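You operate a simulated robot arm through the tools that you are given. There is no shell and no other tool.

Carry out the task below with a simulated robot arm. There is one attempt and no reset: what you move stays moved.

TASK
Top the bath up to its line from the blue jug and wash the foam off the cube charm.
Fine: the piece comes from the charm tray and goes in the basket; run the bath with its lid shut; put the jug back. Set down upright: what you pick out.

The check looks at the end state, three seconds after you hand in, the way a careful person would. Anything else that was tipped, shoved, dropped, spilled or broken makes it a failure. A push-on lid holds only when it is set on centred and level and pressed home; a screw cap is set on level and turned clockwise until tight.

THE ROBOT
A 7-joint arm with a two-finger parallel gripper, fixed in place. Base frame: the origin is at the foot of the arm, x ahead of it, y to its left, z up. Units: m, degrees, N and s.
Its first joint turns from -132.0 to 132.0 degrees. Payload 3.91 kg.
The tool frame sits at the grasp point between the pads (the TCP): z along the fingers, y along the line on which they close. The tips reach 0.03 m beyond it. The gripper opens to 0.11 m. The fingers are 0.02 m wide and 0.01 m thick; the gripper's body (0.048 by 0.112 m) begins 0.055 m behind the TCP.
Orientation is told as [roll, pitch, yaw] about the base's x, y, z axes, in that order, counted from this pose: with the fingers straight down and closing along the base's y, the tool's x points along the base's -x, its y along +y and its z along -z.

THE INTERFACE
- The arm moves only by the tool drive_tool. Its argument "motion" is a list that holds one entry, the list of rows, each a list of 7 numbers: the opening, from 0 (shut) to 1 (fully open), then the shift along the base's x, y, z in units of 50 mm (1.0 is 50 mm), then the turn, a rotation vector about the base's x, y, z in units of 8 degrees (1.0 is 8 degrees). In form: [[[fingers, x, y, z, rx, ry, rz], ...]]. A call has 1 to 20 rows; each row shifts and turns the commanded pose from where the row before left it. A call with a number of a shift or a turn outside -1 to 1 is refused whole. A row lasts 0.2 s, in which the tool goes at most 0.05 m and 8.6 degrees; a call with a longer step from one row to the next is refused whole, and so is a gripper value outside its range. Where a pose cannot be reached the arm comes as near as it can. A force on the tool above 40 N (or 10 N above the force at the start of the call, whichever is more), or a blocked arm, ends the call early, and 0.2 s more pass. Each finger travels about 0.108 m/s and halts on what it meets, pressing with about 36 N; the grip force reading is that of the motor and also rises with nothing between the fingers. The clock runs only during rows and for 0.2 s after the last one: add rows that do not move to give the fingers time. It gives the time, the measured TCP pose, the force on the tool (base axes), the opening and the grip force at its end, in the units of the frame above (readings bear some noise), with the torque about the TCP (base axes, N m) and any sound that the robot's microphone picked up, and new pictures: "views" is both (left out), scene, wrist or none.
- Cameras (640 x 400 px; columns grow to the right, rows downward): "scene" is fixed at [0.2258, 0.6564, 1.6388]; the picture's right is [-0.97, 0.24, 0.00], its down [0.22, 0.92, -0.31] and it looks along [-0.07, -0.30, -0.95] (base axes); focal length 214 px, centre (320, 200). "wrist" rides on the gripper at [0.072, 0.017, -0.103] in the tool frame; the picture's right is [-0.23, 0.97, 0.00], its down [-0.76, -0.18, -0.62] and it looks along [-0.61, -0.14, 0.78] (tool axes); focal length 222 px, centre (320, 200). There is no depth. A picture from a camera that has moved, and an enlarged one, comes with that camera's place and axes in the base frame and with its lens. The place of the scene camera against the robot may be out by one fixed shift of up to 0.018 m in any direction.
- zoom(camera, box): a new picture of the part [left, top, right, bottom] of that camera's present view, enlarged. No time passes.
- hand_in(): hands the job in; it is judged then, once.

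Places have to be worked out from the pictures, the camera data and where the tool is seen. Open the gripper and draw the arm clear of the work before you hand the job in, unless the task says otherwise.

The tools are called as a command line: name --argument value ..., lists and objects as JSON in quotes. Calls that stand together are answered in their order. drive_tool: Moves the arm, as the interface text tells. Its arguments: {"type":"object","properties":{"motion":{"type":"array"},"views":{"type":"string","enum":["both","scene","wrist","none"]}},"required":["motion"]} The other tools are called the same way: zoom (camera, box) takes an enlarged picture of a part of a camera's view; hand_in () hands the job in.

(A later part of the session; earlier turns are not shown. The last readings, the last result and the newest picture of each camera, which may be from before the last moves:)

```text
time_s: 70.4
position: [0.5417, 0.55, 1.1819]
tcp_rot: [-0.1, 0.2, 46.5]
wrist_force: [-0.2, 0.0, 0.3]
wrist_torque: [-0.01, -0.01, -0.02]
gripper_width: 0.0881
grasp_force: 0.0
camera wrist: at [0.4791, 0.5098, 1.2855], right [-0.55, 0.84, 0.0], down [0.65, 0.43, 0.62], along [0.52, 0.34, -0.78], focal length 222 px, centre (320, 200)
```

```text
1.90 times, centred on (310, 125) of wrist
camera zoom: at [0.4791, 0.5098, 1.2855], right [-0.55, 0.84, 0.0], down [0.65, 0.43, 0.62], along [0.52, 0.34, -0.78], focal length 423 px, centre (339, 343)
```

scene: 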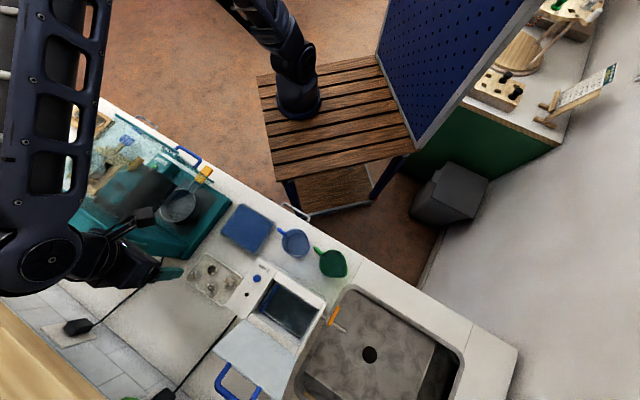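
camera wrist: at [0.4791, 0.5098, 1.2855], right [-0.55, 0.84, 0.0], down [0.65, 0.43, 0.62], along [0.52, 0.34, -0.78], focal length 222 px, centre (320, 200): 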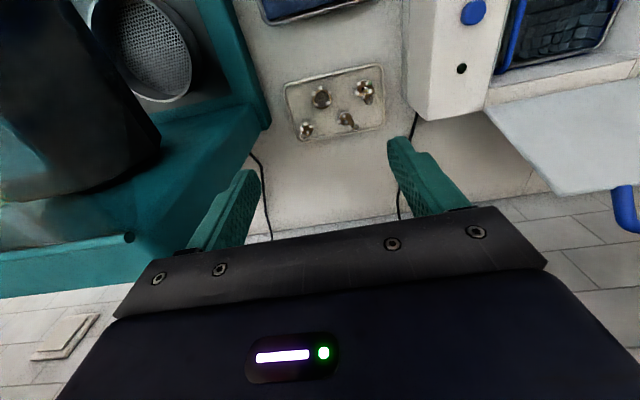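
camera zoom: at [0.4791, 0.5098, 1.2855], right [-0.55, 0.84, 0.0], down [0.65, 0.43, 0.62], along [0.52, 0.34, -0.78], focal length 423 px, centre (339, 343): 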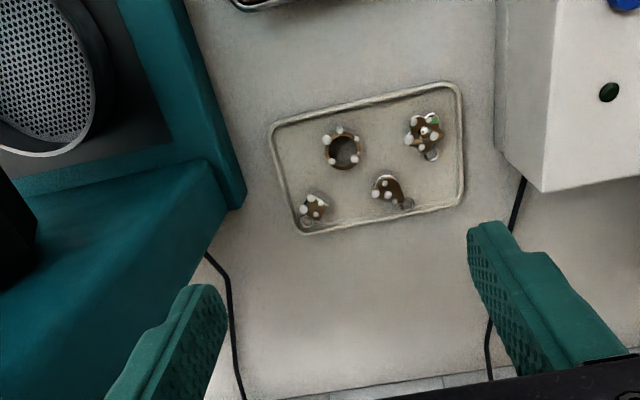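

zoom --camera "wrist" --box '[280, 60, 390, 150]'

zoom --camera "wrist" --box '[290, 110, 330, 145]'

zoom --camera "wrist" --box '[490, 0, 640, 90]'

zoom --camera "scene" --box '[180, 250, 220, 285]'

```text
4.44 times, centred on (335, 105) of wrist
camera zoom: at [0.4791, 0.5098, 1.2855], right [-0.55, 0.84, 0.0], down [0.65, 0.43, 0.62], along [0.52, 0.34, -0.78], focal length 987 px, centre (253, 622)
```

zoom: 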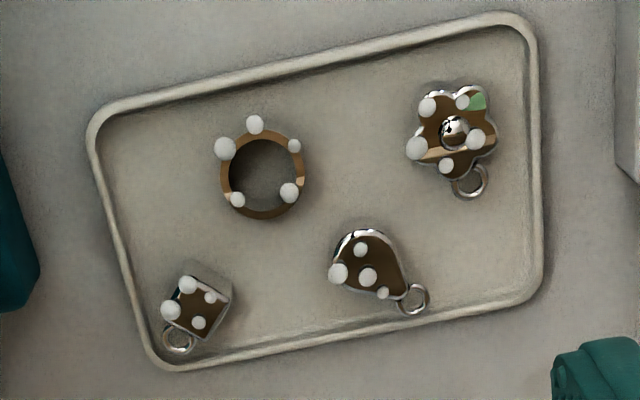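

```text
11.43 times, centred on (310, 128) of wrist
camera zoom: at [0.4791, 0.5098, 1.2855], right [-0.55, 0.84, 0.0], down [0.65, 0.43, 0.62], along [0.52, 0.34, -0.78], focal length 2538 px, centre (434, 1029)
```

zoom: 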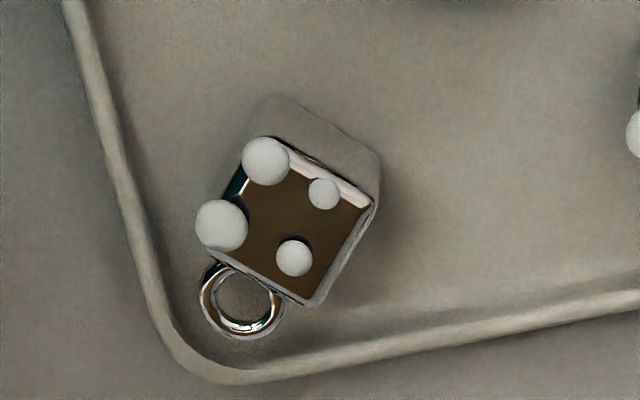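

```text
4.27 times, centred on (565, 45) of wrist
camera zoom: at [0.4791, 0.5098, 1.2855], right [-0.55, 0.84, 0.0], down [0.65, 0.43, 0.62], along [0.52, 0.34, -0.78], focal length 948 px, centre (-725, 861)
```

zoom: 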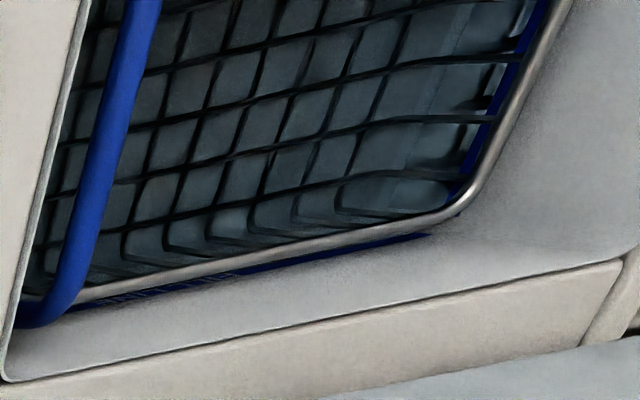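

```text
11.43 times, centred on (200, 268) of scene
camera zoom: at [0.2258, 0.6564, 1.6388], right [-0.97, 0.24, 0.0], down [0.22, 0.92, -0.31], along [-0.07, -0.3, -0.95], focal length 2451 px, centre (1691, -571)
```

zoom: 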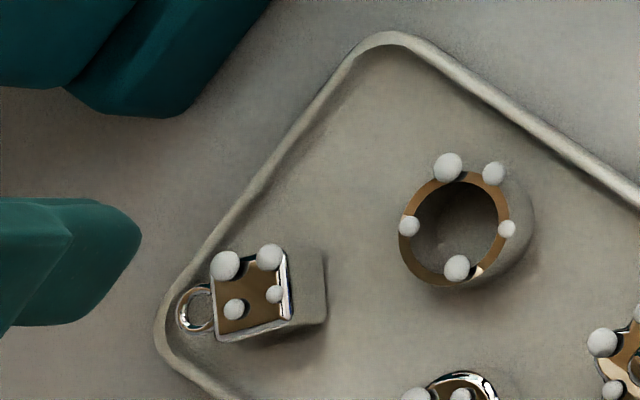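

The water meets the line on the right wall. The cube charm is aligned with the base axes (about 3° yaw), ~20 mm, near (0.607, 0.570), with its loop on the +x side, so I'll grip its ±y faces. I move above it with yaw 3°.

drive_tool --motion '[[[0.45, 0.16, 0.067, -0.507, 0, 0, -0.906], [0.45, 0.16, 0.067, -0.507, 0, 0, -0.906], [0.45, 0.16, 0.067, -0.507, 0, 0, -0.906], [0.45, 0.16, 0.067, -0.507, 0, 0, -0.906], [0.45, 0.16, 0.067, -0.507, 0, 0, -0.906], [0.45, 0.16, 0.067, -0.507, 0, 0, -0.906], [0.45, 0, 0, 0, 0, 0, 0]]]'

zoom --camera "wrist" --box '[250, 60, 400, 200]'

zoom --camera "scene" --box '[100, 190, 260, 310]'

```text
time_s: 72.0
position: [0.5894, 0.5703, 1.0279]
tcp_rot: [-0.2, 0.0, 2.9]
wrist_force: [0.0, -0.7, 0.0]
wrist_torque: [0.0, -0.01, 0.0]
gripper_width: 0.0496
grasp_force: 0.0
camera wrist: at [0.5166, 0.5836, 1.1315], right [0.18, 0.98, 0.0], down [0.77, -0.14, 0.62], along [0.61, -0.11, -0.78], focal length 222 px, centre (320, 200)
```

scene: 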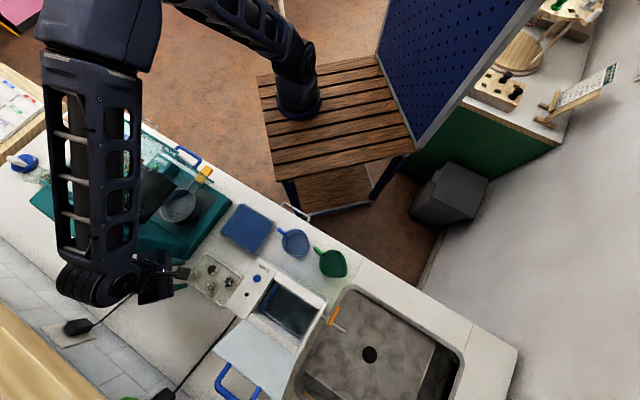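
wrist: 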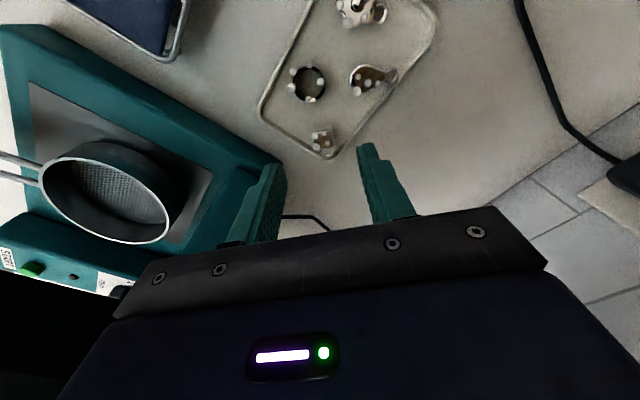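

```text
2.86 times, centred on (325, 130) of wrist
camera zoom: at [0.5166, 0.5836, 1.1315], right [0.18, 0.98, 0.0], down [0.77, -0.14, 0.62], along [0.61, -0.11, -0.78], focal length 635 px, centre (306, 400)
```

zoom: 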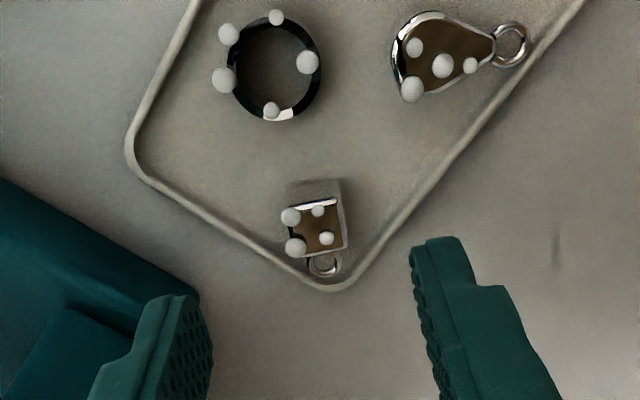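

```text
3.33 times, centred on (180, 250) of scene
camera zoom: at [0.2258, 0.6564, 1.6388], right [-0.97, 0.24, 0.0], down [0.22, 0.92, -0.31], along [-0.07, -0.3, -0.95], focal length 715 px, centre (787, 33)
```

zoom: 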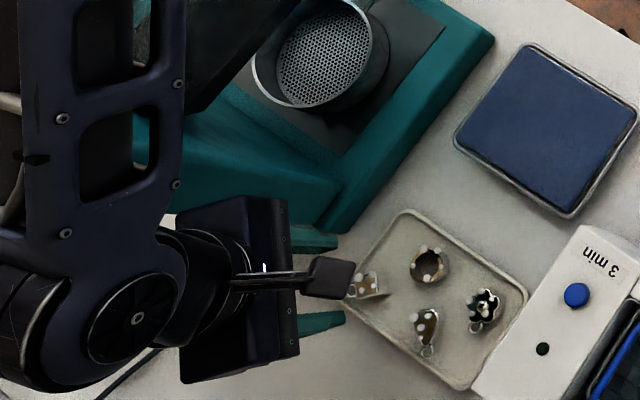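

Two views put the cube's top centre at (0.612, 0.571, 0.9125). The tray rim leaves room for fingers at ~27 mm opening if I bias slightly to -x. I line up above it and narrow the fingers.

drive_tool --motion '[[[0.245, 0.17, 0.02, -0.3, 0, 0, 0], [0.245, 0.165, 0, -0.5, 0, 0, 0], [0.245, 0, 0, 0, 0, 0, 0]]]'

zoom --camera "wrist" --box '[260, 90, 400, 220]'

zoom --camera "scene" --box '[160, 230, 240, 300]'

```text
time_s: 72.8
position: [0.6064, 0.5727, 0.9892]
tcp_rot: [-0.2, 0.2, 3.0]
wrist_force: [0.5, -0.9, -0.1]
wrist_torque: [0.01, -0.01, 0.02]
gripper_width: 0.0269
grasp_force: 0.2
camera wrist: at [0.5332, 0.5848, 1.0923], right [0.18, 0.98, 0.0], down [0.77, -0.14, 0.62], along [0.61, -0.11, -0.78], focal length 222 px, centre (320, 200)
```

scene: 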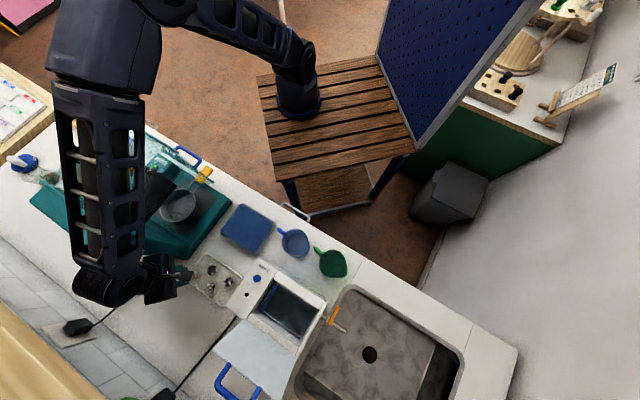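
wrist: 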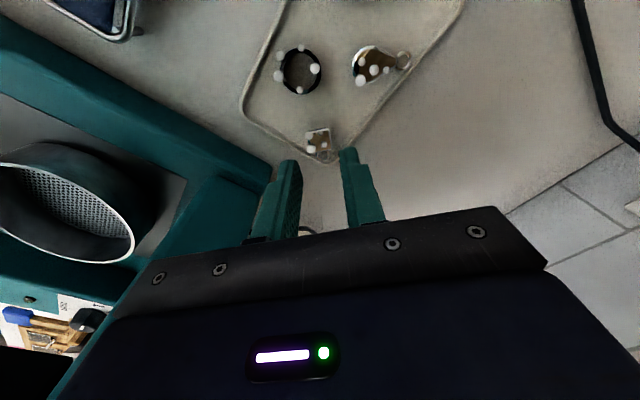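

```text
3.08 times, centred on (330, 155) of wrist
camera zoom: at [0.5332, 0.5848, 1.0923], right [0.18, 0.98, 0.0], down [0.77, -0.14, 0.62], along [0.61, -0.11, -0.78], focal length 684 px, centre (289, 338)
```

zoom: 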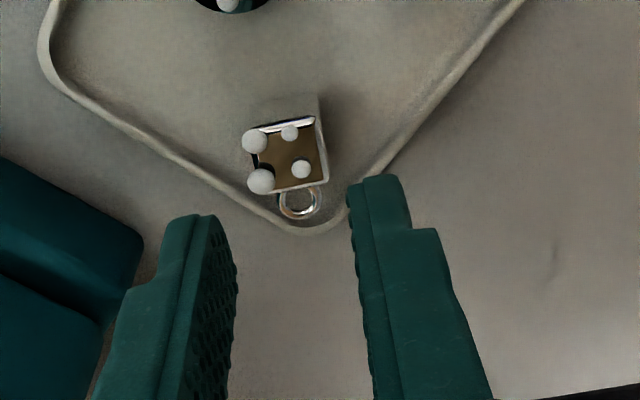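

```text
5.71 times, centred on (200, 265) of scene
camera zoom: at [0.2258, 0.6564, 1.6388], right [-0.97, 0.24, 0.0], down [0.22, 0.92, -0.31], along [-0.07, -0.3, -0.95], focal length 1226 px, centre (1006, -171)
```

zoom: 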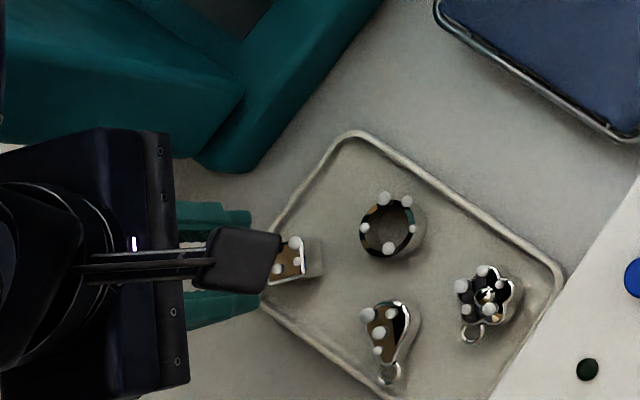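

Position confirmed (0.612, 0.5715). I descend to TCP z≈0.929 straddling the cube.

drive_tool --motion '[[[0.245, 0, -0.02, -0.4, 0, 0, 0], [0.245, 0, 0, -0.4, 0, 0, 0], [0.245, 0, 0, -0.4, 0, 0, 0], [0.245, 0, 0, 0, 0, 0, 0]]]'

zoom --camera "wrist" --box '[260, 130, 400, 250]'

```text
time_s: 73.8
position: [0.606, 0.5706, 0.9292]
tcp_rot: [-0.3, 0.1, 2.9]
wrist_force: [0.0, 0.8, 0.1]
wrist_torque: [0.01, -0.02, -0.02]
gripper_width: 0.0271
grasp_force: 0.1
camera wrist: at [0.5333, 0.5837, 1.0329], right [0.18, 0.98, 0.0], down [0.77, -0.14, 0.62], along [0.61, -0.11, -0.78], focal length 222 px, centre (320, 200)
```

scene: 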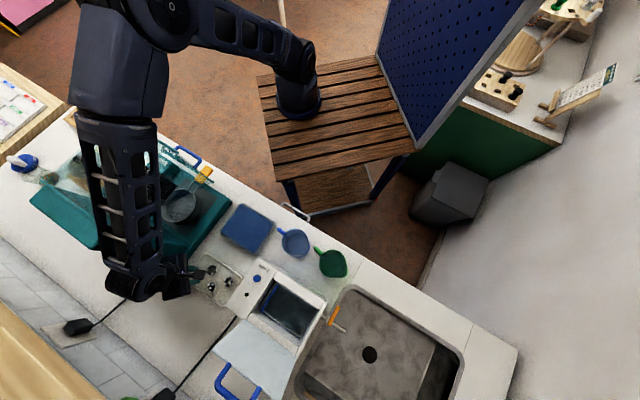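
wrist: 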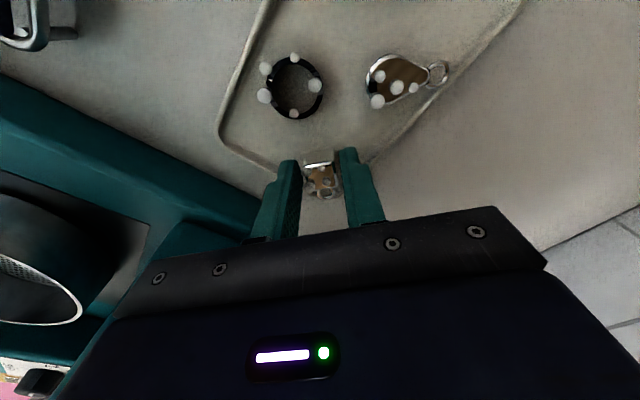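

```text
3.33 times, centred on (330, 190) of wrist
camera zoom: at [0.5333, 0.5837, 1.0329], right [0.18, 0.98, 0.0], down [0.77, -0.14, 0.62], along [0.61, -0.11, -0.78], focal length 740 px, centre (287, 233)
```

zoom: 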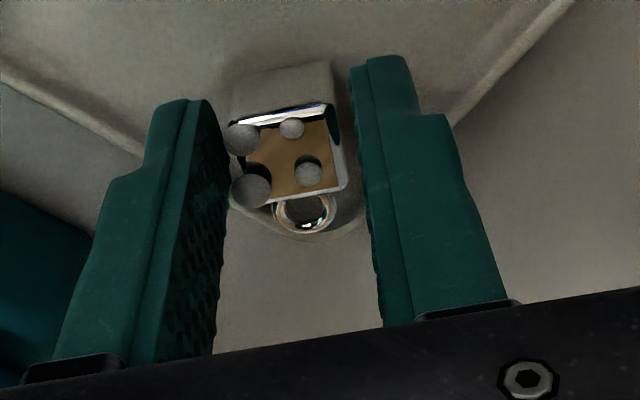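

The cube sits centred and aligned between the fingers. I close on it.

drive_tool --motion '[[[0.19, 0, 0, 0, 0, 0, 0], [0.12, 0, 0, 0, 0, 0, 0], [0.12, 0, 0, 0, 0, 0, 0]]]' --views "wrist"

zoom --camera "wrist" --box '[260, 130, 400, 250]'

```text
time_s: 74.6
position: [0.606, 0.5713, 0.9291]
tcp_rot: [-0.3, 0.0, 3.0]
wrist_force: [-0.2, 0.4, -0.4]
wrist_torque: [0.01, 0.01, -0.02]
gripper_width: 0.0207
grasp_force: 36.5
camera wrist: at [0.5333, 0.5837, 1.0331], right [0.18, 0.98, 0.0], down [0.77, -0.14, 0.62], along [0.61, -0.11, -0.78], focal length 222 px, centre (320, 200)
```

wrist: 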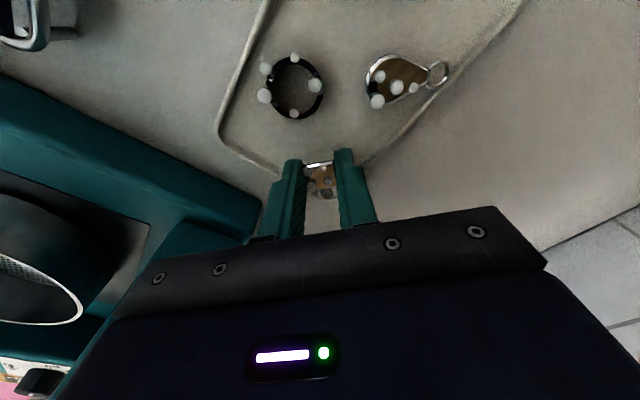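

```text
3.33 times, centred on (330, 190) of wrist
camera zoom: at [0.5333, 0.5837, 1.0331], right [0.18, 0.98, 0.0], down [0.77, -0.14, 0.62], along [0.61, -0.11, -0.78], focal length 740 px, centre (287, 233)
```

zoom: 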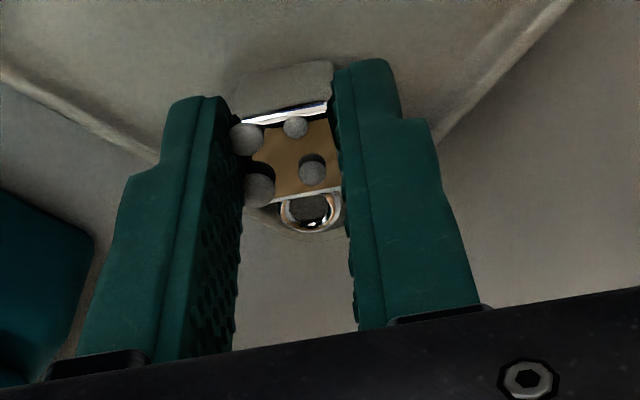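

The cube is held at 20.7 mm. I lift it straight up out of the tray.

drive_tool --motion '[[[0.12, 0, 0, 0.2, 0, 0, 0], [0.12, 0, 0, 0.5, 0, 0, 0], [0.12, 0, 0, 0.8, 0, 0, 0], [0.12, 0, 0, 0.8, 0, 0, 0], [0.12, 0, 0, 0.8, 0, 0, 0], [0.12, 0, 0, 0.6, 0, 0, 0], [0.12, 0, 0, 0.2, 0, 0, 0], [0.12, 0, 0, 0, 0, 0, 0]]]'

zoom --camera "wrist" --box '[220, 20, 420, 250]'

```text
time_s: 76.4
position: [0.6058, 0.5726, 1.1244]
tcp_rot: [-0.2, 0.2, 2.9]
wrist_force: [0.0, 0.1, -0.1]
wrist_torque: [0.02, 0.0, 0.03]
gripper_width: 0.0206
grasp_force: 35.9
camera wrist: at [0.5337, 0.5845, 1.2283], right [0.18, 0.98, 0.0], down [0.77, -0.14, 0.62], along [0.61, -0.11, -0.78], focal length 222 px, centre (320, 200)
```

scene: 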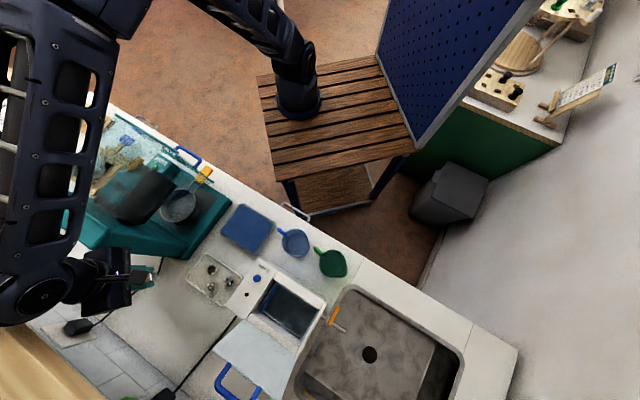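
wrist: 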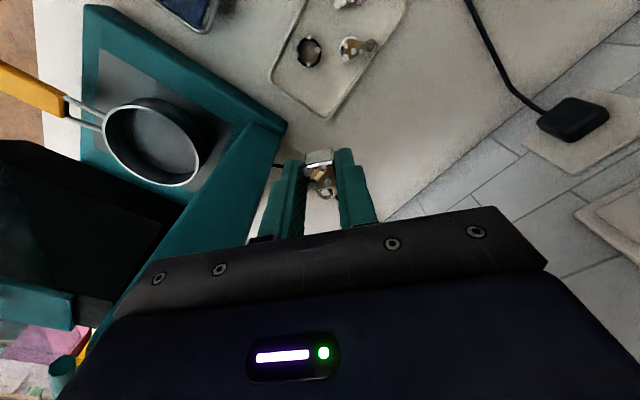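

```text
1.74 times, centred on (320, 135) of wrist
camera zoom: at [0.5337, 0.5845, 1.2283], right [0.18, 0.98, 0.0], down [0.77, -0.14, 0.62], along [0.61, -0.11, -0.78], focal length 386 px, centre (320, 313)
```

zoom: 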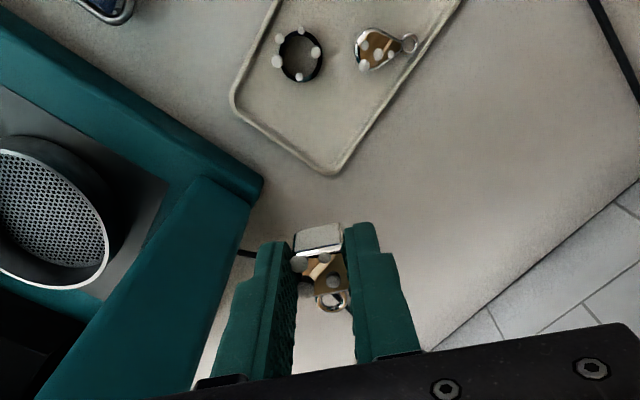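

zoom --camera "wrist" --box '[275, 130, 375, 220]'

```text
4.44 times, centred on (325, 175) of wrist
camera zoom: at [0.5337, 0.5845, 1.2283], right [0.18, 0.98, 0.0], down [0.77, -0.14, 0.62], along [0.61, -0.11, -0.78], focal length 987 px, centre (298, 311)
```

zoom: 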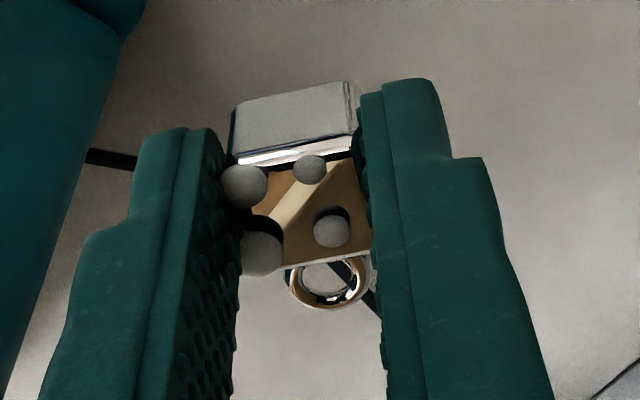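

The cube is steady and level in the grip. I carry it over the control deck to above the basket, turning to yaw 46.5°.

drive_tool --motion '[[[0.12, -0.78, 0.137, 0, 0, 0, 0.906], [0.12, -0.78, 0.137, 0, 0, 0, 0.906], [0.12, -0.78, 0.137, 0, 0, 0, 0.906], [0.12, -0.78, 0.137, 0, 0, 0, 0.906], [0.12, -0.4, 0.45, 0, 0, 0, 0.906], [0.12, -0.6, 0.643, 0, 0, 0, 0.906], [0.12, -0.6, 0.643, 0, 0, 0, 0], [0.12, -0.5, 0.55, 0, 0, 0, 0], [0.12, -0.24, 0.28, 0, 0, 0, 0], [0.12, 0, 0, 0, 0, 0, 0]]]'

zoom --camera "wrist" --box '[220, 40, 420, 230]'

```text
time_s: 78.6
position: [0.3322, 0.7277, 1.122]
tcp_rot: [-0.2, 0.0, 46.4]
wrist_force: [0.2, 1.0, -0.6]
wrist_torque: [0.0, 0.0, -0.01]
gripper_width: 0.0206
grasp_force: 35.8
camera wrist: at [0.2705, 0.6861, 1.2272], right [-0.55, 0.84, 0.0], down [0.65, 0.43, 0.62], along [0.52, 0.34, -0.78], focal length 222 px, centre (320, 200)
```

scene: 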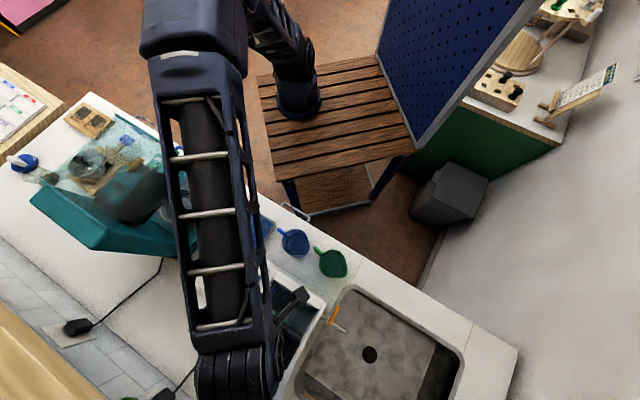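
wrist: 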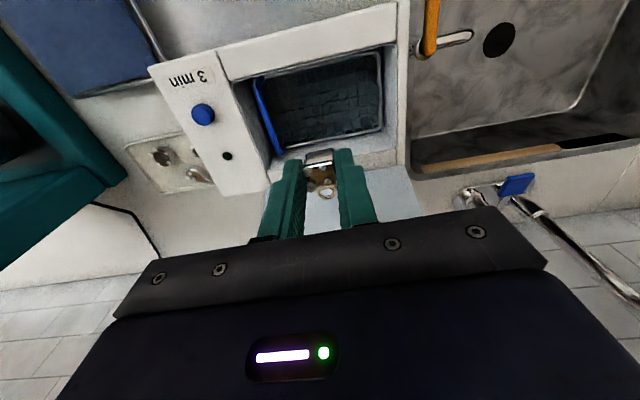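

```text
2.11 times, centred on (320, 135) of wrist
camera zoom: at [0.2705, 0.6861, 1.2272], right [-0.55, 0.84, 0.0], down [0.65, 0.43, 0.62], along [0.52, 0.34, -0.78], focal length 468 px, centre (320, 337)
```

zoom: 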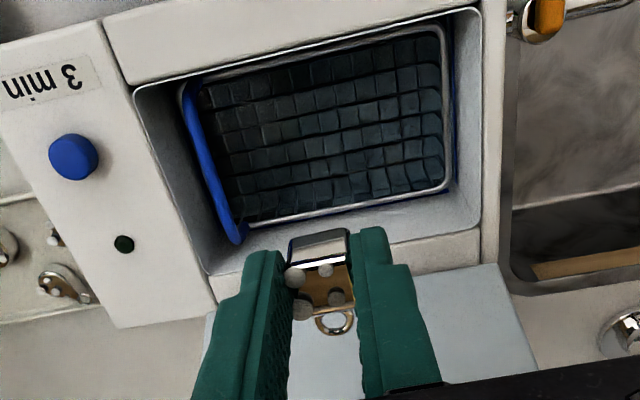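

Over the basket: cube at e1≈0.273, e2≈0.754 versus basket centre (0.278, 0.7525). I lower to just above the likely floor.

drive_tool --motion '[[[0.12, 0.02, 0.02, -0.5, 0, 0, 0], [0.12, 0, 0, -0.8, 0, 0, 0], [0.12, 0, 0, -0.8, 0, 0, 0], [0.12, 0, 0, -0.6, 0, 0, 0], [0.12, 0, 0, -0.3, 0, 0, 0], [0.12, 0, 0, 0, 0, 0, 0]]]'

zoom --camera "wrist" --box '[200, 20, 440, 240]'

```text
time_s: 80.0
position: [0.3326, 0.7281, 0.9738]
tcp_rot: [-0.1, 0.1, 46.3]
wrist_force: [-0.8, -0.2, -1.0]
wrist_torque: [0.03, 0.03, 0.01]
gripper_width: 0.0206
grasp_force: 35.9
camera wrist: at [0.2708, 0.6871, 1.0773], right [-0.55, 0.84, 0.0], down [0.65, 0.43, 0.62], along [0.52, 0.34, -0.78], focal length 222 px, centre (320, 200)
```

scene: 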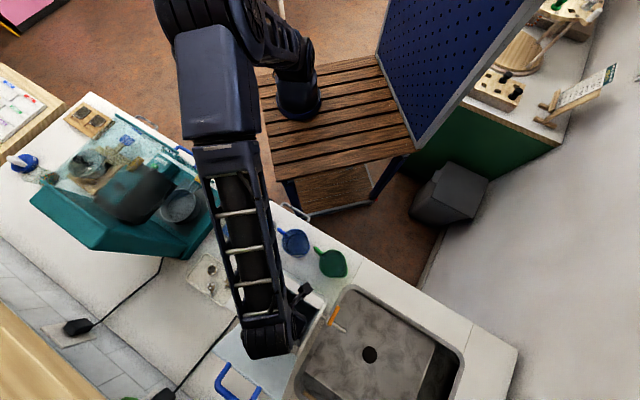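
wrist: 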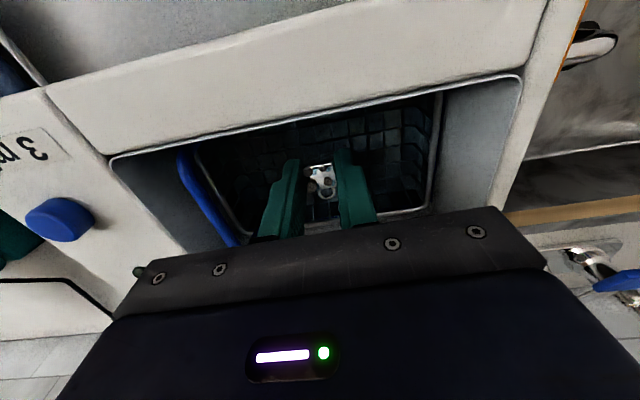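

```text
1.82 times, centred on (320, 130) of wrist
camera zoom: at [0.2708, 0.6871, 1.0773], right [-0.55, 0.84, 0.0], down [0.65, 0.43, 0.62], along [0.52, 0.34, -0.78], focal length 404 px, centre (320, 327)
```

zoom: 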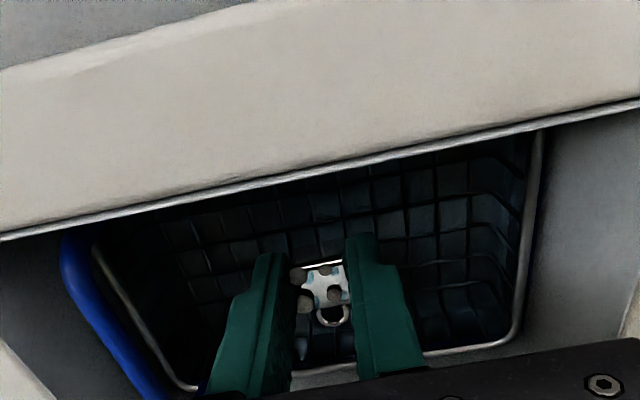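

Fingers are inside the basket with no contact. I lower in 5 mm steps watching for floor contact.

drive_tool --motion '[[[0.12, 0, 0, -0.1, 0, 0, 0], [0.12, 0, 0, -0.1, 0, 0, 0], [0.12, 0, 0, 0, 0, 0, 0]]]' --views "none"

drive_tool --motion '[[[0.12, 0, 0, -0.08, 0, 0, 0], [0.12, 0, 0, 0, 0, 0, 0]]]' --views "none"

drive_tool --motion '[[[0.12, 0, 0, -0.08, 0, 0, 0], [0.12, 0, 0, 0, 0, 0, 0]]]' --views "none"

```text
time_s: 80.8
position: [0.3329, 0.7281, 0.9635]
tcp_rot: [-0.2, 0.1, 46.4]
wrist_force: [-0.3, -0.4, 1.1]
wrist_torque: [0.02, -0.01, -0.02]
gripper_width: 0.0206
grasp_force: 35.7
```

```text
time_s: 81.4
position: [0.3338, 0.7293, 0.9629]
tcp_rot: [-0.1, -0.2, 46.4]
wrist_force: [-0.5, 0.0, 26.3]
wrist_torque: [0.09, -0.11, 0.03]
gripper_width: 0.0209
grasp_force: 36.1
```

```text
time_s: 82.0
position: [0.3324, 0.7286, 0.9565]
tcp_rot: [-0.1, 0.0, 46.4]
wrist_force: [-0.5, 3.5, 26.3]
wrist_torque: [0.18, -0.06, 0.0]
gripper_width: 0.0207
grasp_force: 35.9
```

Contact: floor is at ~0.926 (cube slid slightly in the grip while seated). I open the fingers gently, then raise and look.

drive_tool --motion '[[[0.12, 0, 0, 0.015, 0, 0, 0], [0.25, 0, 0, 0, 0, 0, 0], [0.4, 0, 0, 0, 0, 0, 0], [0.4, 0, 0, 0, 0, 0, 0], [0.4, 0, 0, 0.2, 0, 0, 0], [0.4, 0, 0, 0.5, 0, 0, 0], [0.4, 0, 0, 0.8, 0, 0, 0], [0.4, 0, 0, 0.8, 0, 0, 0], [0.4, 0, 0, 0.8, 0, 0, 0], [0.4, 0, 0, 0.5, 0, 0, 0], [0.4, 0, 0, 0, 0, 0, 0]]]'

zoom --camera "wrist" --box '[230, 40, 410, 190]'

zoom --camera "wrist" --box '[290, 70, 370, 140]'

```text
time_s: 84.4
position: [0.3338, 0.7289, 1.1372]
tcp_rot: [-0.2, 0.1, 46.3]
wrist_force: [-0.2, -0.4, -0.6]
wrist_torque: [0.02, -0.01, -0.01]
gripper_width: 0.0438
grasp_force: 0.1
camera wrist: at [0.2721, 0.6875, 1.2406], right [-0.55, 0.84, 0.0], down [0.65, 0.43, 0.62], along [0.52, 0.34, -0.78], focal length 222 px, centre (320, 200)
```

scene: 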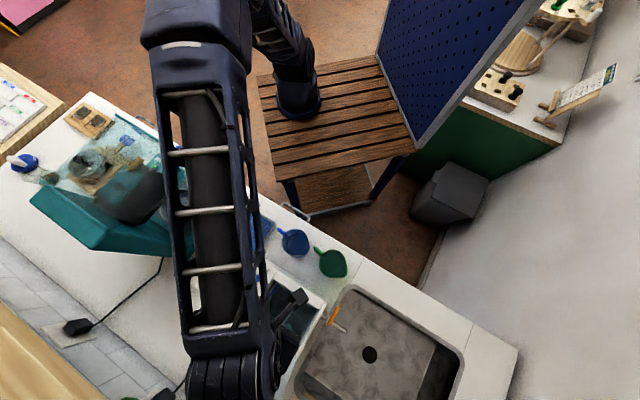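
wrist: 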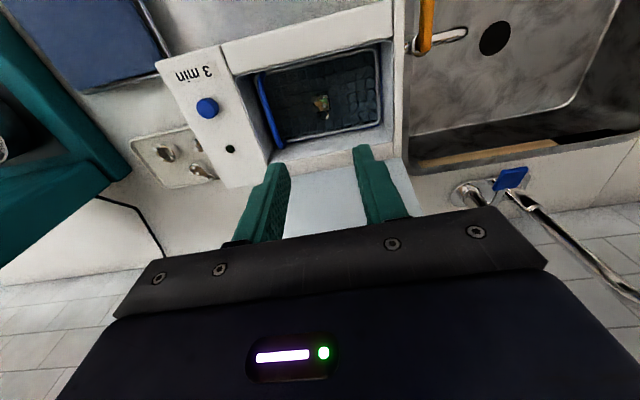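

```text
2.67 times, centred on (320, 115) of wrist
camera zoom: at [0.2721, 0.6875, 1.2406], right [-0.55, 0.84, 0.0], down [0.65, 0.43, 0.62], along [0.52, 0.34, -0.78], focal length 592 px, centre (320, 427)
```

zoom: 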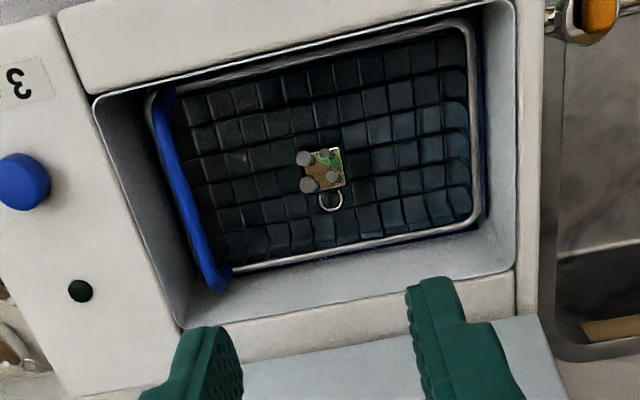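

```text
5.71 times, centred on (330, 105) of wrist
camera zoom: at [0.2721, 0.6875, 1.2406], right [-0.55, 0.84, 0.0], down [0.65, 0.43, 0.62], along [0.52, 0.34, -0.78], focal length 1269 px, centre (263, 743)
```

zoom: 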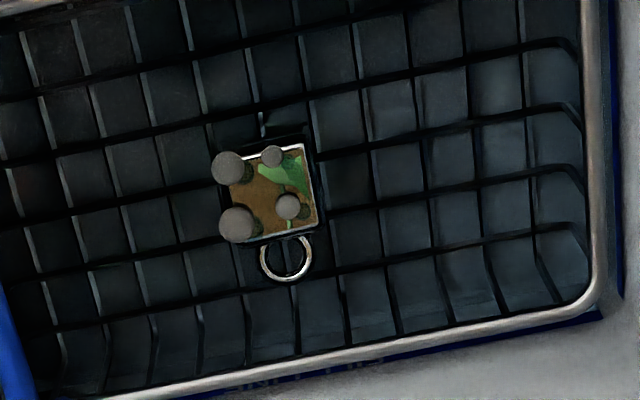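

The cube stands upright in the basket. I check the water level against the line from this view.

zoom --camera "wrist" --box '[350, 100, 390, 135]'

zoom --camera "wrist" --box '[300, 115, 350, 150]'

```text
11.43 times, centred on (370, 118) of wrist
camera zoom: at [0.2721, 0.6875, 1.2406], right [-0.55, 0.84, 0.0], down [0.65, 0.43, 0.62], along [0.52, 0.34, -0.78], focal length 2538 px, centre (-251, 1143)
```

zoom: 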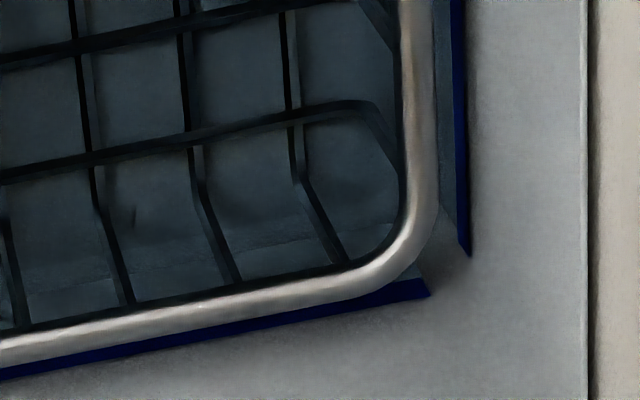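

```text
11.43 times, centred on (325, 132) of wrist
camera zoom: at [0.2721, 0.6875, 1.2406], right [-0.55, 0.84, 0.0], down [0.65, 0.43, 0.62], along [0.52, 0.34, -0.78], focal length 2538 px, centre (263, 971)
```

zoom: 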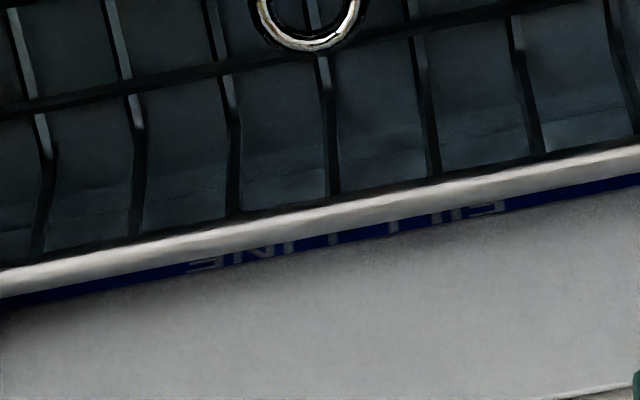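

Water reaches the line and the wall above is dry — good. Now I go up, turn to yaw 134.5° with a 20° forward tilt, and approach the open lid's handle.

drive_tool --motion '[[[0.4, -0.05, -0.2, 0.7, 0, 0, 0], [0.4, -0.05, -0.2, 0.7, 0, 0, 0.3], [0.4, 0, -0.1, 0.6, 0, 0, 0.7], [0.4, 0, 0, 0, 0, 0, 1], [0.4, 0, 0, 0, 0, 0, 1], [0.4, 0, 0, 0, 0, 0, 1], [0.4, 0, 0, 0, 0, 0, 1], [0.4, 0, 0, 0, 0, 0, 1], [0.4, 0, 0, 0, 0, 0, 1], [0.4, 0, 0, 0, 0, 0, 1], [0.4, 0, 0, 0, 0, 0, 1], [0.4, 0, 0, 0, 0, 0, 1], [0.4, 0, 0, 0, 0, 0, 1], [0.4, 0, 0, 0, 0.594, -0.584, 0.025], [0.4, 0, 0, 0, 0.594, -0.584, 0], [0.4, 0, 0, 0, 0.594, -0.584, 0], [0.4, 0, 0, 0, 0, 0, 0]]]'

```text
time_s: 88.0
position: [0.3288, 0.7036, 1.2368]
tcp_rot: [-20.1, -0.3, 134.7]
wrist_force: [0.0, -0.7, 0.7]
wrist_torque: [0.02, 0.02, 0.0]
gripper_width: 0.0441
grasp_force: 0.0
camera wrist: at [0.3433, 0.6146, 1.3281], right [-0.81, -0.48, -0.34], down [-0.57, 0.51, 0.65], along [-0.14, 0.72, -0.68], focal length 222 px, centre (320, 200)
```

scene: 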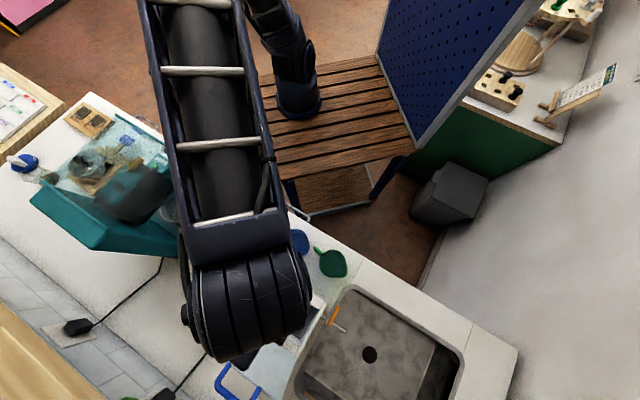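
wrist: 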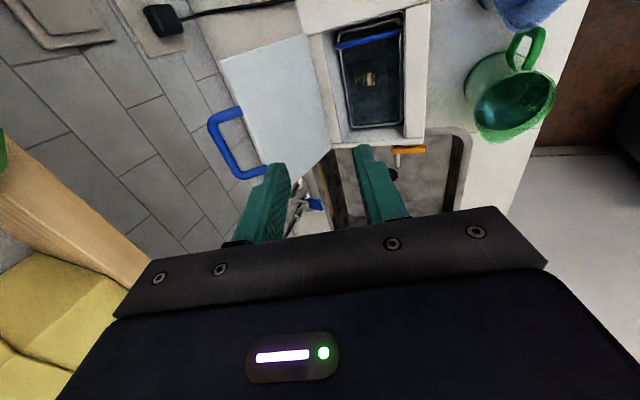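

Lid handle is where expected. I move to the pre-grasp above it.

drive_tool --motion '[[[0.4, 0.498, 0.65, 0.02, 0, 0, 0], [0.4, 0.498, 0.65, 0.02, 0, 0, 0], [0.4, 0.498, 0.65, 0.01, 0, 0, 0], [0.4, 0, 0, 0, 0, 0, 0]]]'

zoom --camera "wrist" --box '[180, 40, 440, 240]'

```text
time_s: 89.0
position: [0.4041, 0.8017, 1.2405]
tcp_rot: [-20.1, -0.2, 134.6]
wrist_force: [-0.9, -0.5, 0.2]
wrist_torque: [0.06, 0.01, 0.01]
gripper_width: 0.0439
grasp_force: 0.0
camera wrist: at [0.4197, 0.7123, 1.3306], right [-0.81, -0.48, -0.33], down [-0.57, 0.51, 0.65], along [-0.14, 0.72, -0.68], focal length 222 px, centre (320, 200)
```

scene: 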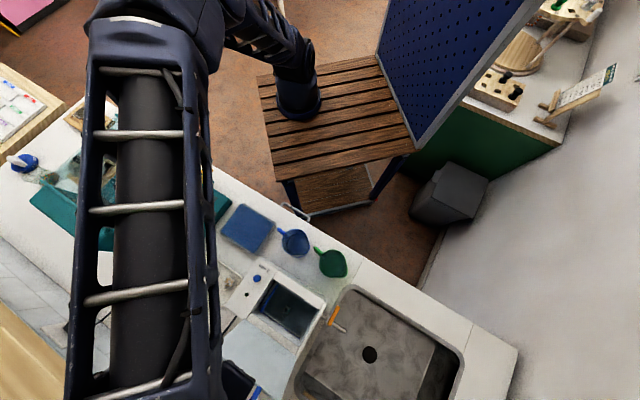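
wrist: 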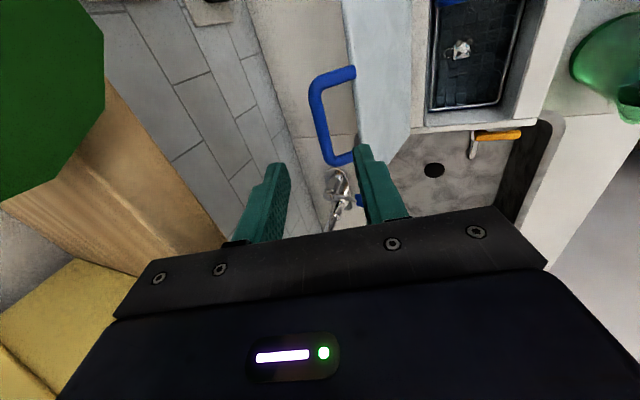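

```text
2.00 times, centred on (310, 140) of wrist
camera zoom: at [0.4197, 0.7123, 1.3306], right [-0.81, -0.48, -0.33], down [-0.57, 0.51, 0.65], along [-0.14, 0.72, -0.68], focal length 444 px, centre (340, 320)
```

zoom: 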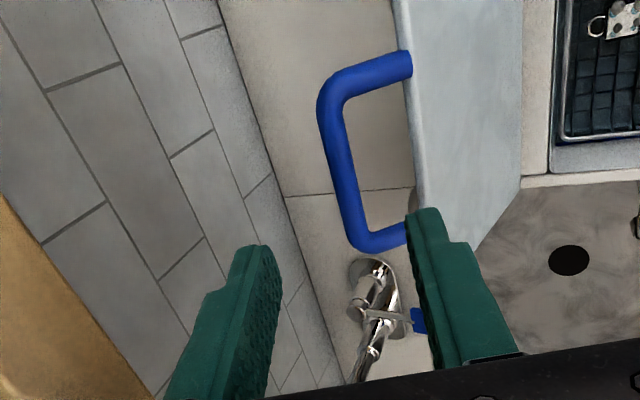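

The bar passes cleanly between the fingers. I move in to the recorded grasp pose and close.

drive_tool --motion '[[[0.4, 0.124, 0.123, -0.511, 0, 0, 0], [0.4, 0.124, 0.123, -0.511, 0, 0, 0], [0.4, 0.124, 0.123, -0.5, 0, 0, 0], [0.4, 0, 0, 0, 0, 0, 0], [0, 0, 0, 0, 0, 0, 0], [0, 0, 0, 0, 0, 0, 0], [0, 0, 0, 0, 0, 0, 0]]]'

zoom --camera "wrist" --box '[180, 40, 440, 240]'

```text
time_s: 89.9
position: [0.4217, 0.8199, 1.1728]
tcp_rot: [-20.6, -0.4, 134.7]
wrist_force: [-0.2, -0.2, 0.4]
wrist_torque: [0.01, 0.04, 0.0]
gripper_width: 0.0439
grasp_force: 0.3
stopped in row 4: the force on the tool passed its limit at 50 N (the readings are from after the stop); the commanded pose is now the measured one
camera wrist: at [0.4357, 0.7305, 1.2628], right [-0.81, -0.48, -0.34], down [-0.57, 0.5, 0.65], along [-0.14, 0.72, -0.68], focal length 222 px, centre (320, 200)
```

scene: 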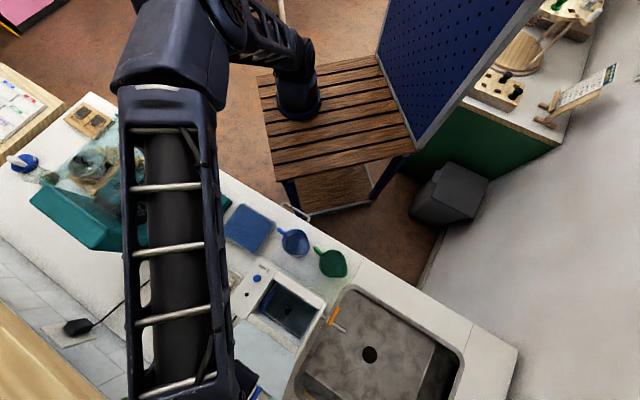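
wrist: 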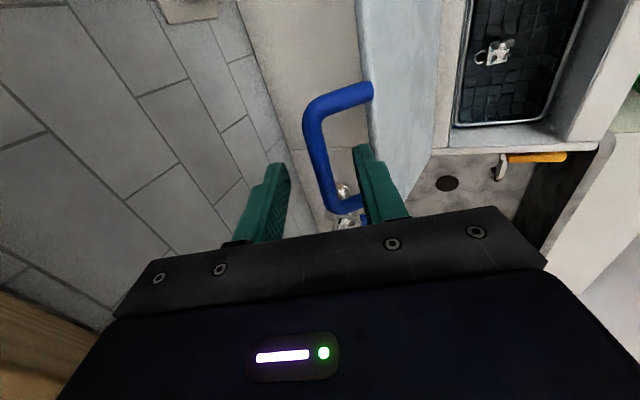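

```text
2.00 times, centred on (310, 140) of wrist
camera zoom: at [0.4357, 0.7305, 1.2628], right [-0.81, -0.48, -0.34], down [-0.57, 0.5, 0.65], along [-0.14, 0.72, -0.68], focal length 444 px, centre (340, 320)
```

zoom: 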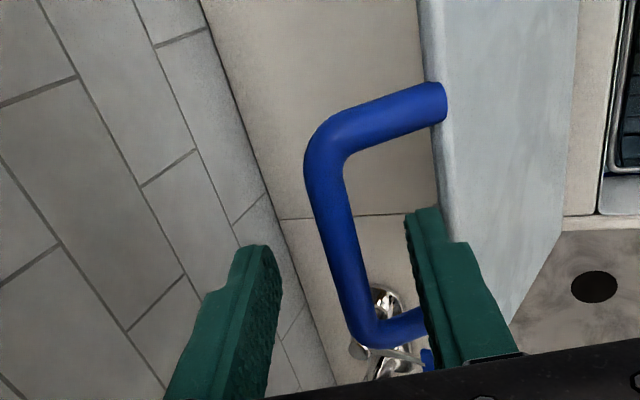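

A fingertip touched the lid's edge (spike, now relieved). The bar is centred between the fingers, so I narrow the opening to ~27 mm before going the last 9 mm.

drive_tool --motion '[[[0.25, -0.01, -0.01, 0.08, 0, 0, 0], [0.25, 0, 0, 0, 0, 0, 0], [0.25, 0.015, 0.015, -0.12, 0, 0, 0], [0.25, 0.01, 0.01, -0.1, 0, 0, 0], [0.25, 0, 0, 0, 0, 0, 0]]]'

zoom --camera "wrist" --box '[180, 40, 440, 240]'

```text
time_s: 91.1
position: [0.423, 0.8217, 1.1654]
tcp_rot: [-20.6, -0.4, 134.6]
wrist_force: [-0.5, 0.0, -0.4]
wrist_torque: [0.01, 0.0, -0.02]
gripper_width: 0.0274
grasp_force: 0.0
camera wrist: at [0.4373, 0.7316, 1.2558], right [-0.81, -0.48, -0.34], down [-0.57, 0.5, 0.65], along [-0.14, 0.72, -0.68], focal length 222 px, centre (320, 200)
```

scene: 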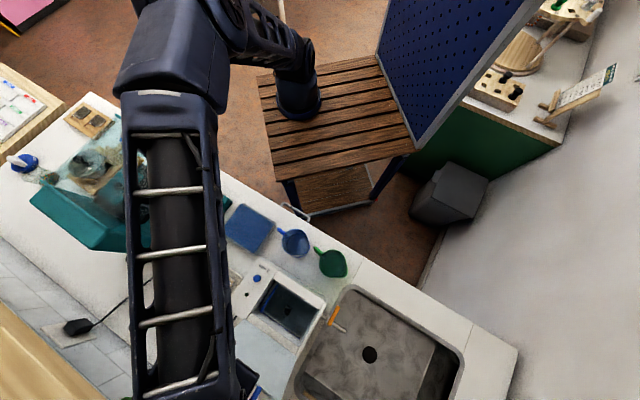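
wrist: 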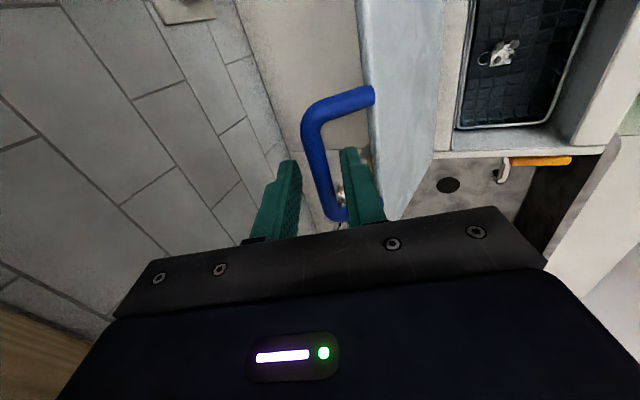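

```text
2.00 times, centred on (310, 140) of wrist
camera zoom: at [0.4373, 0.7316, 1.2558], right [-0.81, -0.48, -0.34], down [-0.57, 0.5, 0.65], along [-0.14, 0.72, -0.68], focal length 444 px, centre (340, 320)
```

zoom: 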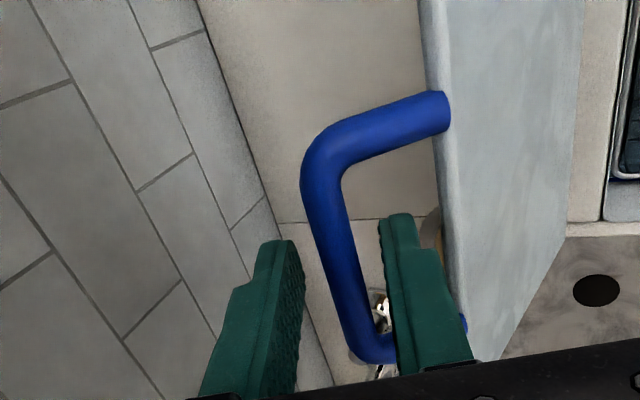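

The bar is between the fingers. I close the grip.

drive_tool --motion '[[[0.1, 0, 0, -0.03, 0, 0, 0], [0, 0, 0, 0, 0, 0, 0], [0, 0, 0, 0, 0, 0, 0]]]' --views "wrist"

```text
time_s: 91.9
position: [0.4213, 0.8203, 1.163]
tcp_rot: [-20.5, -0.5, 134.7]
wrist_force: [-10.4, -13.8, -4.2]
wrist_torque: [-0.2, 0.1, -0.59]
gripper_width: 0.0103
grasp_force: 45.2
camera wrist: at [0.4365, 0.7313, 1.2542], right [-0.81, -0.48, -0.34], down [-0.57, 0.5, 0.65], along [-0.14, 0.72, -0.68], focal length 222 px, centre (320, 200)
```

wrist: 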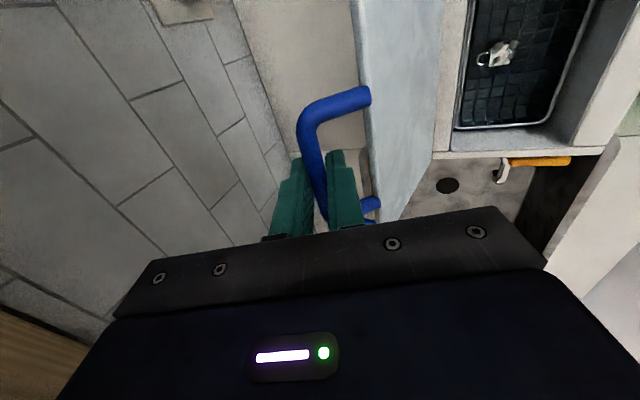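

Gripped. I start closing the lid along the arc with fixed tool tilt (bar pivots in the grip), checking forces.

drive_tool --motion '[[[0, -0.229, -0.226, 0.12, 0, 0, 0], [0, -0.236, -0.233, 0.086, 0, 0, 0], [0, -0.24, -0.238, 0.05, 0, 0, 0], [0, 0, 0, 0, 0, 0, 0]]]' --views "none"

drive_tool --motion '[[[0, -0.243, -0.24, 0.016, 0, 0, 0], [0, -0.243, -0.24, -0.022, 0, 0, 0], [0, 0, 0, 0, 0, 0, 0]]]' --views "none"

```text
time_s: 92.9
position: [0.3878, 0.7865, 1.1771]
tcp_rot: [-20.6, -0.4, 134.6]
wrist_force: [1.0, -1.9, 2.4]
wrist_torque: [0.04, 0.04, -0.4]
gripper_width: 0.0102
grasp_force: 44.6
```

```text
time_s: 93.7
position: [0.363, 0.7619, 1.1758]
tcp_rot: [-20.5, -0.4, 134.7]
wrist_force: [1.9, -3.5, 0.9]
wrist_torque: [-0.24, -0.12, -0.38]
gripper_width: 0.0103
grasp_force: 44.8
```

Very low forces. Continuing the closing arc.

drive_tool --motion '[[[0, -0.24, -0.238, -0.056, 0, 0, 0], [0, -0.235, -0.232, -0.092, 0, 0, 0], [0, 0, 0, 0, 0, 0, 0]]]' --views "none"

drive_tool --motion '[[[0, -0.228, -0.225, -0.124, 0, 0, 0], [0, -0.216, -0.214, -0.16, 0, 0, 0], [0, 0, 0, 0, 0, 0, 0]]]'

```text
time_s: 94.5
position: [0.338, 0.7377, 1.168]
tcp_rot: [-20.5, -0.4, 134.6]
wrist_force: [6.2, -7.0, 0.7]
wrist_torque: [-0.12, -0.17, -0.22]
gripper_width: 0.0103
grasp_force: 45.0
```

```text
time_s: 95.3
position: [0.3163, 0.7168, 1.1532]
tcp_rot: [-20.5, -0.5, 134.6]
wrist_force: [8.4, -9.3, 1.4]
wrist_torque: [-0.39, -0.32, -0.14]
gripper_width: 0.0102
grasp_force: 44.8
camera wrist: at [0.3311, 0.6265, 1.2446], right [-0.81, -0.48, -0.34], down [-0.57, 0.5, 0.65], along [-0.14, 0.72, -0.68], focal length 222 px, centre (320, 200)
```

scene: 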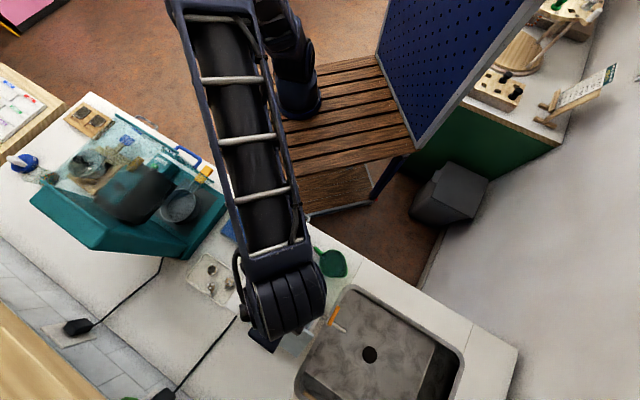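
wrist: 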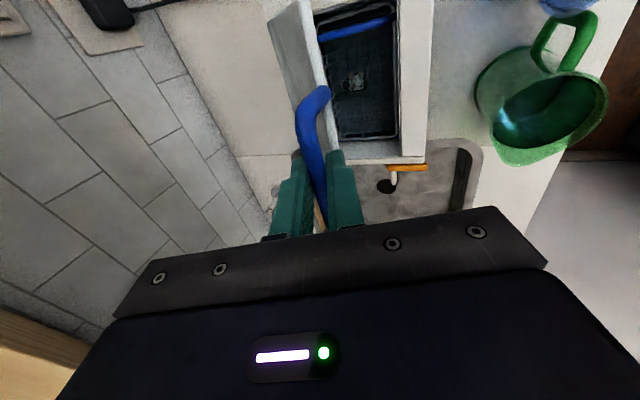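

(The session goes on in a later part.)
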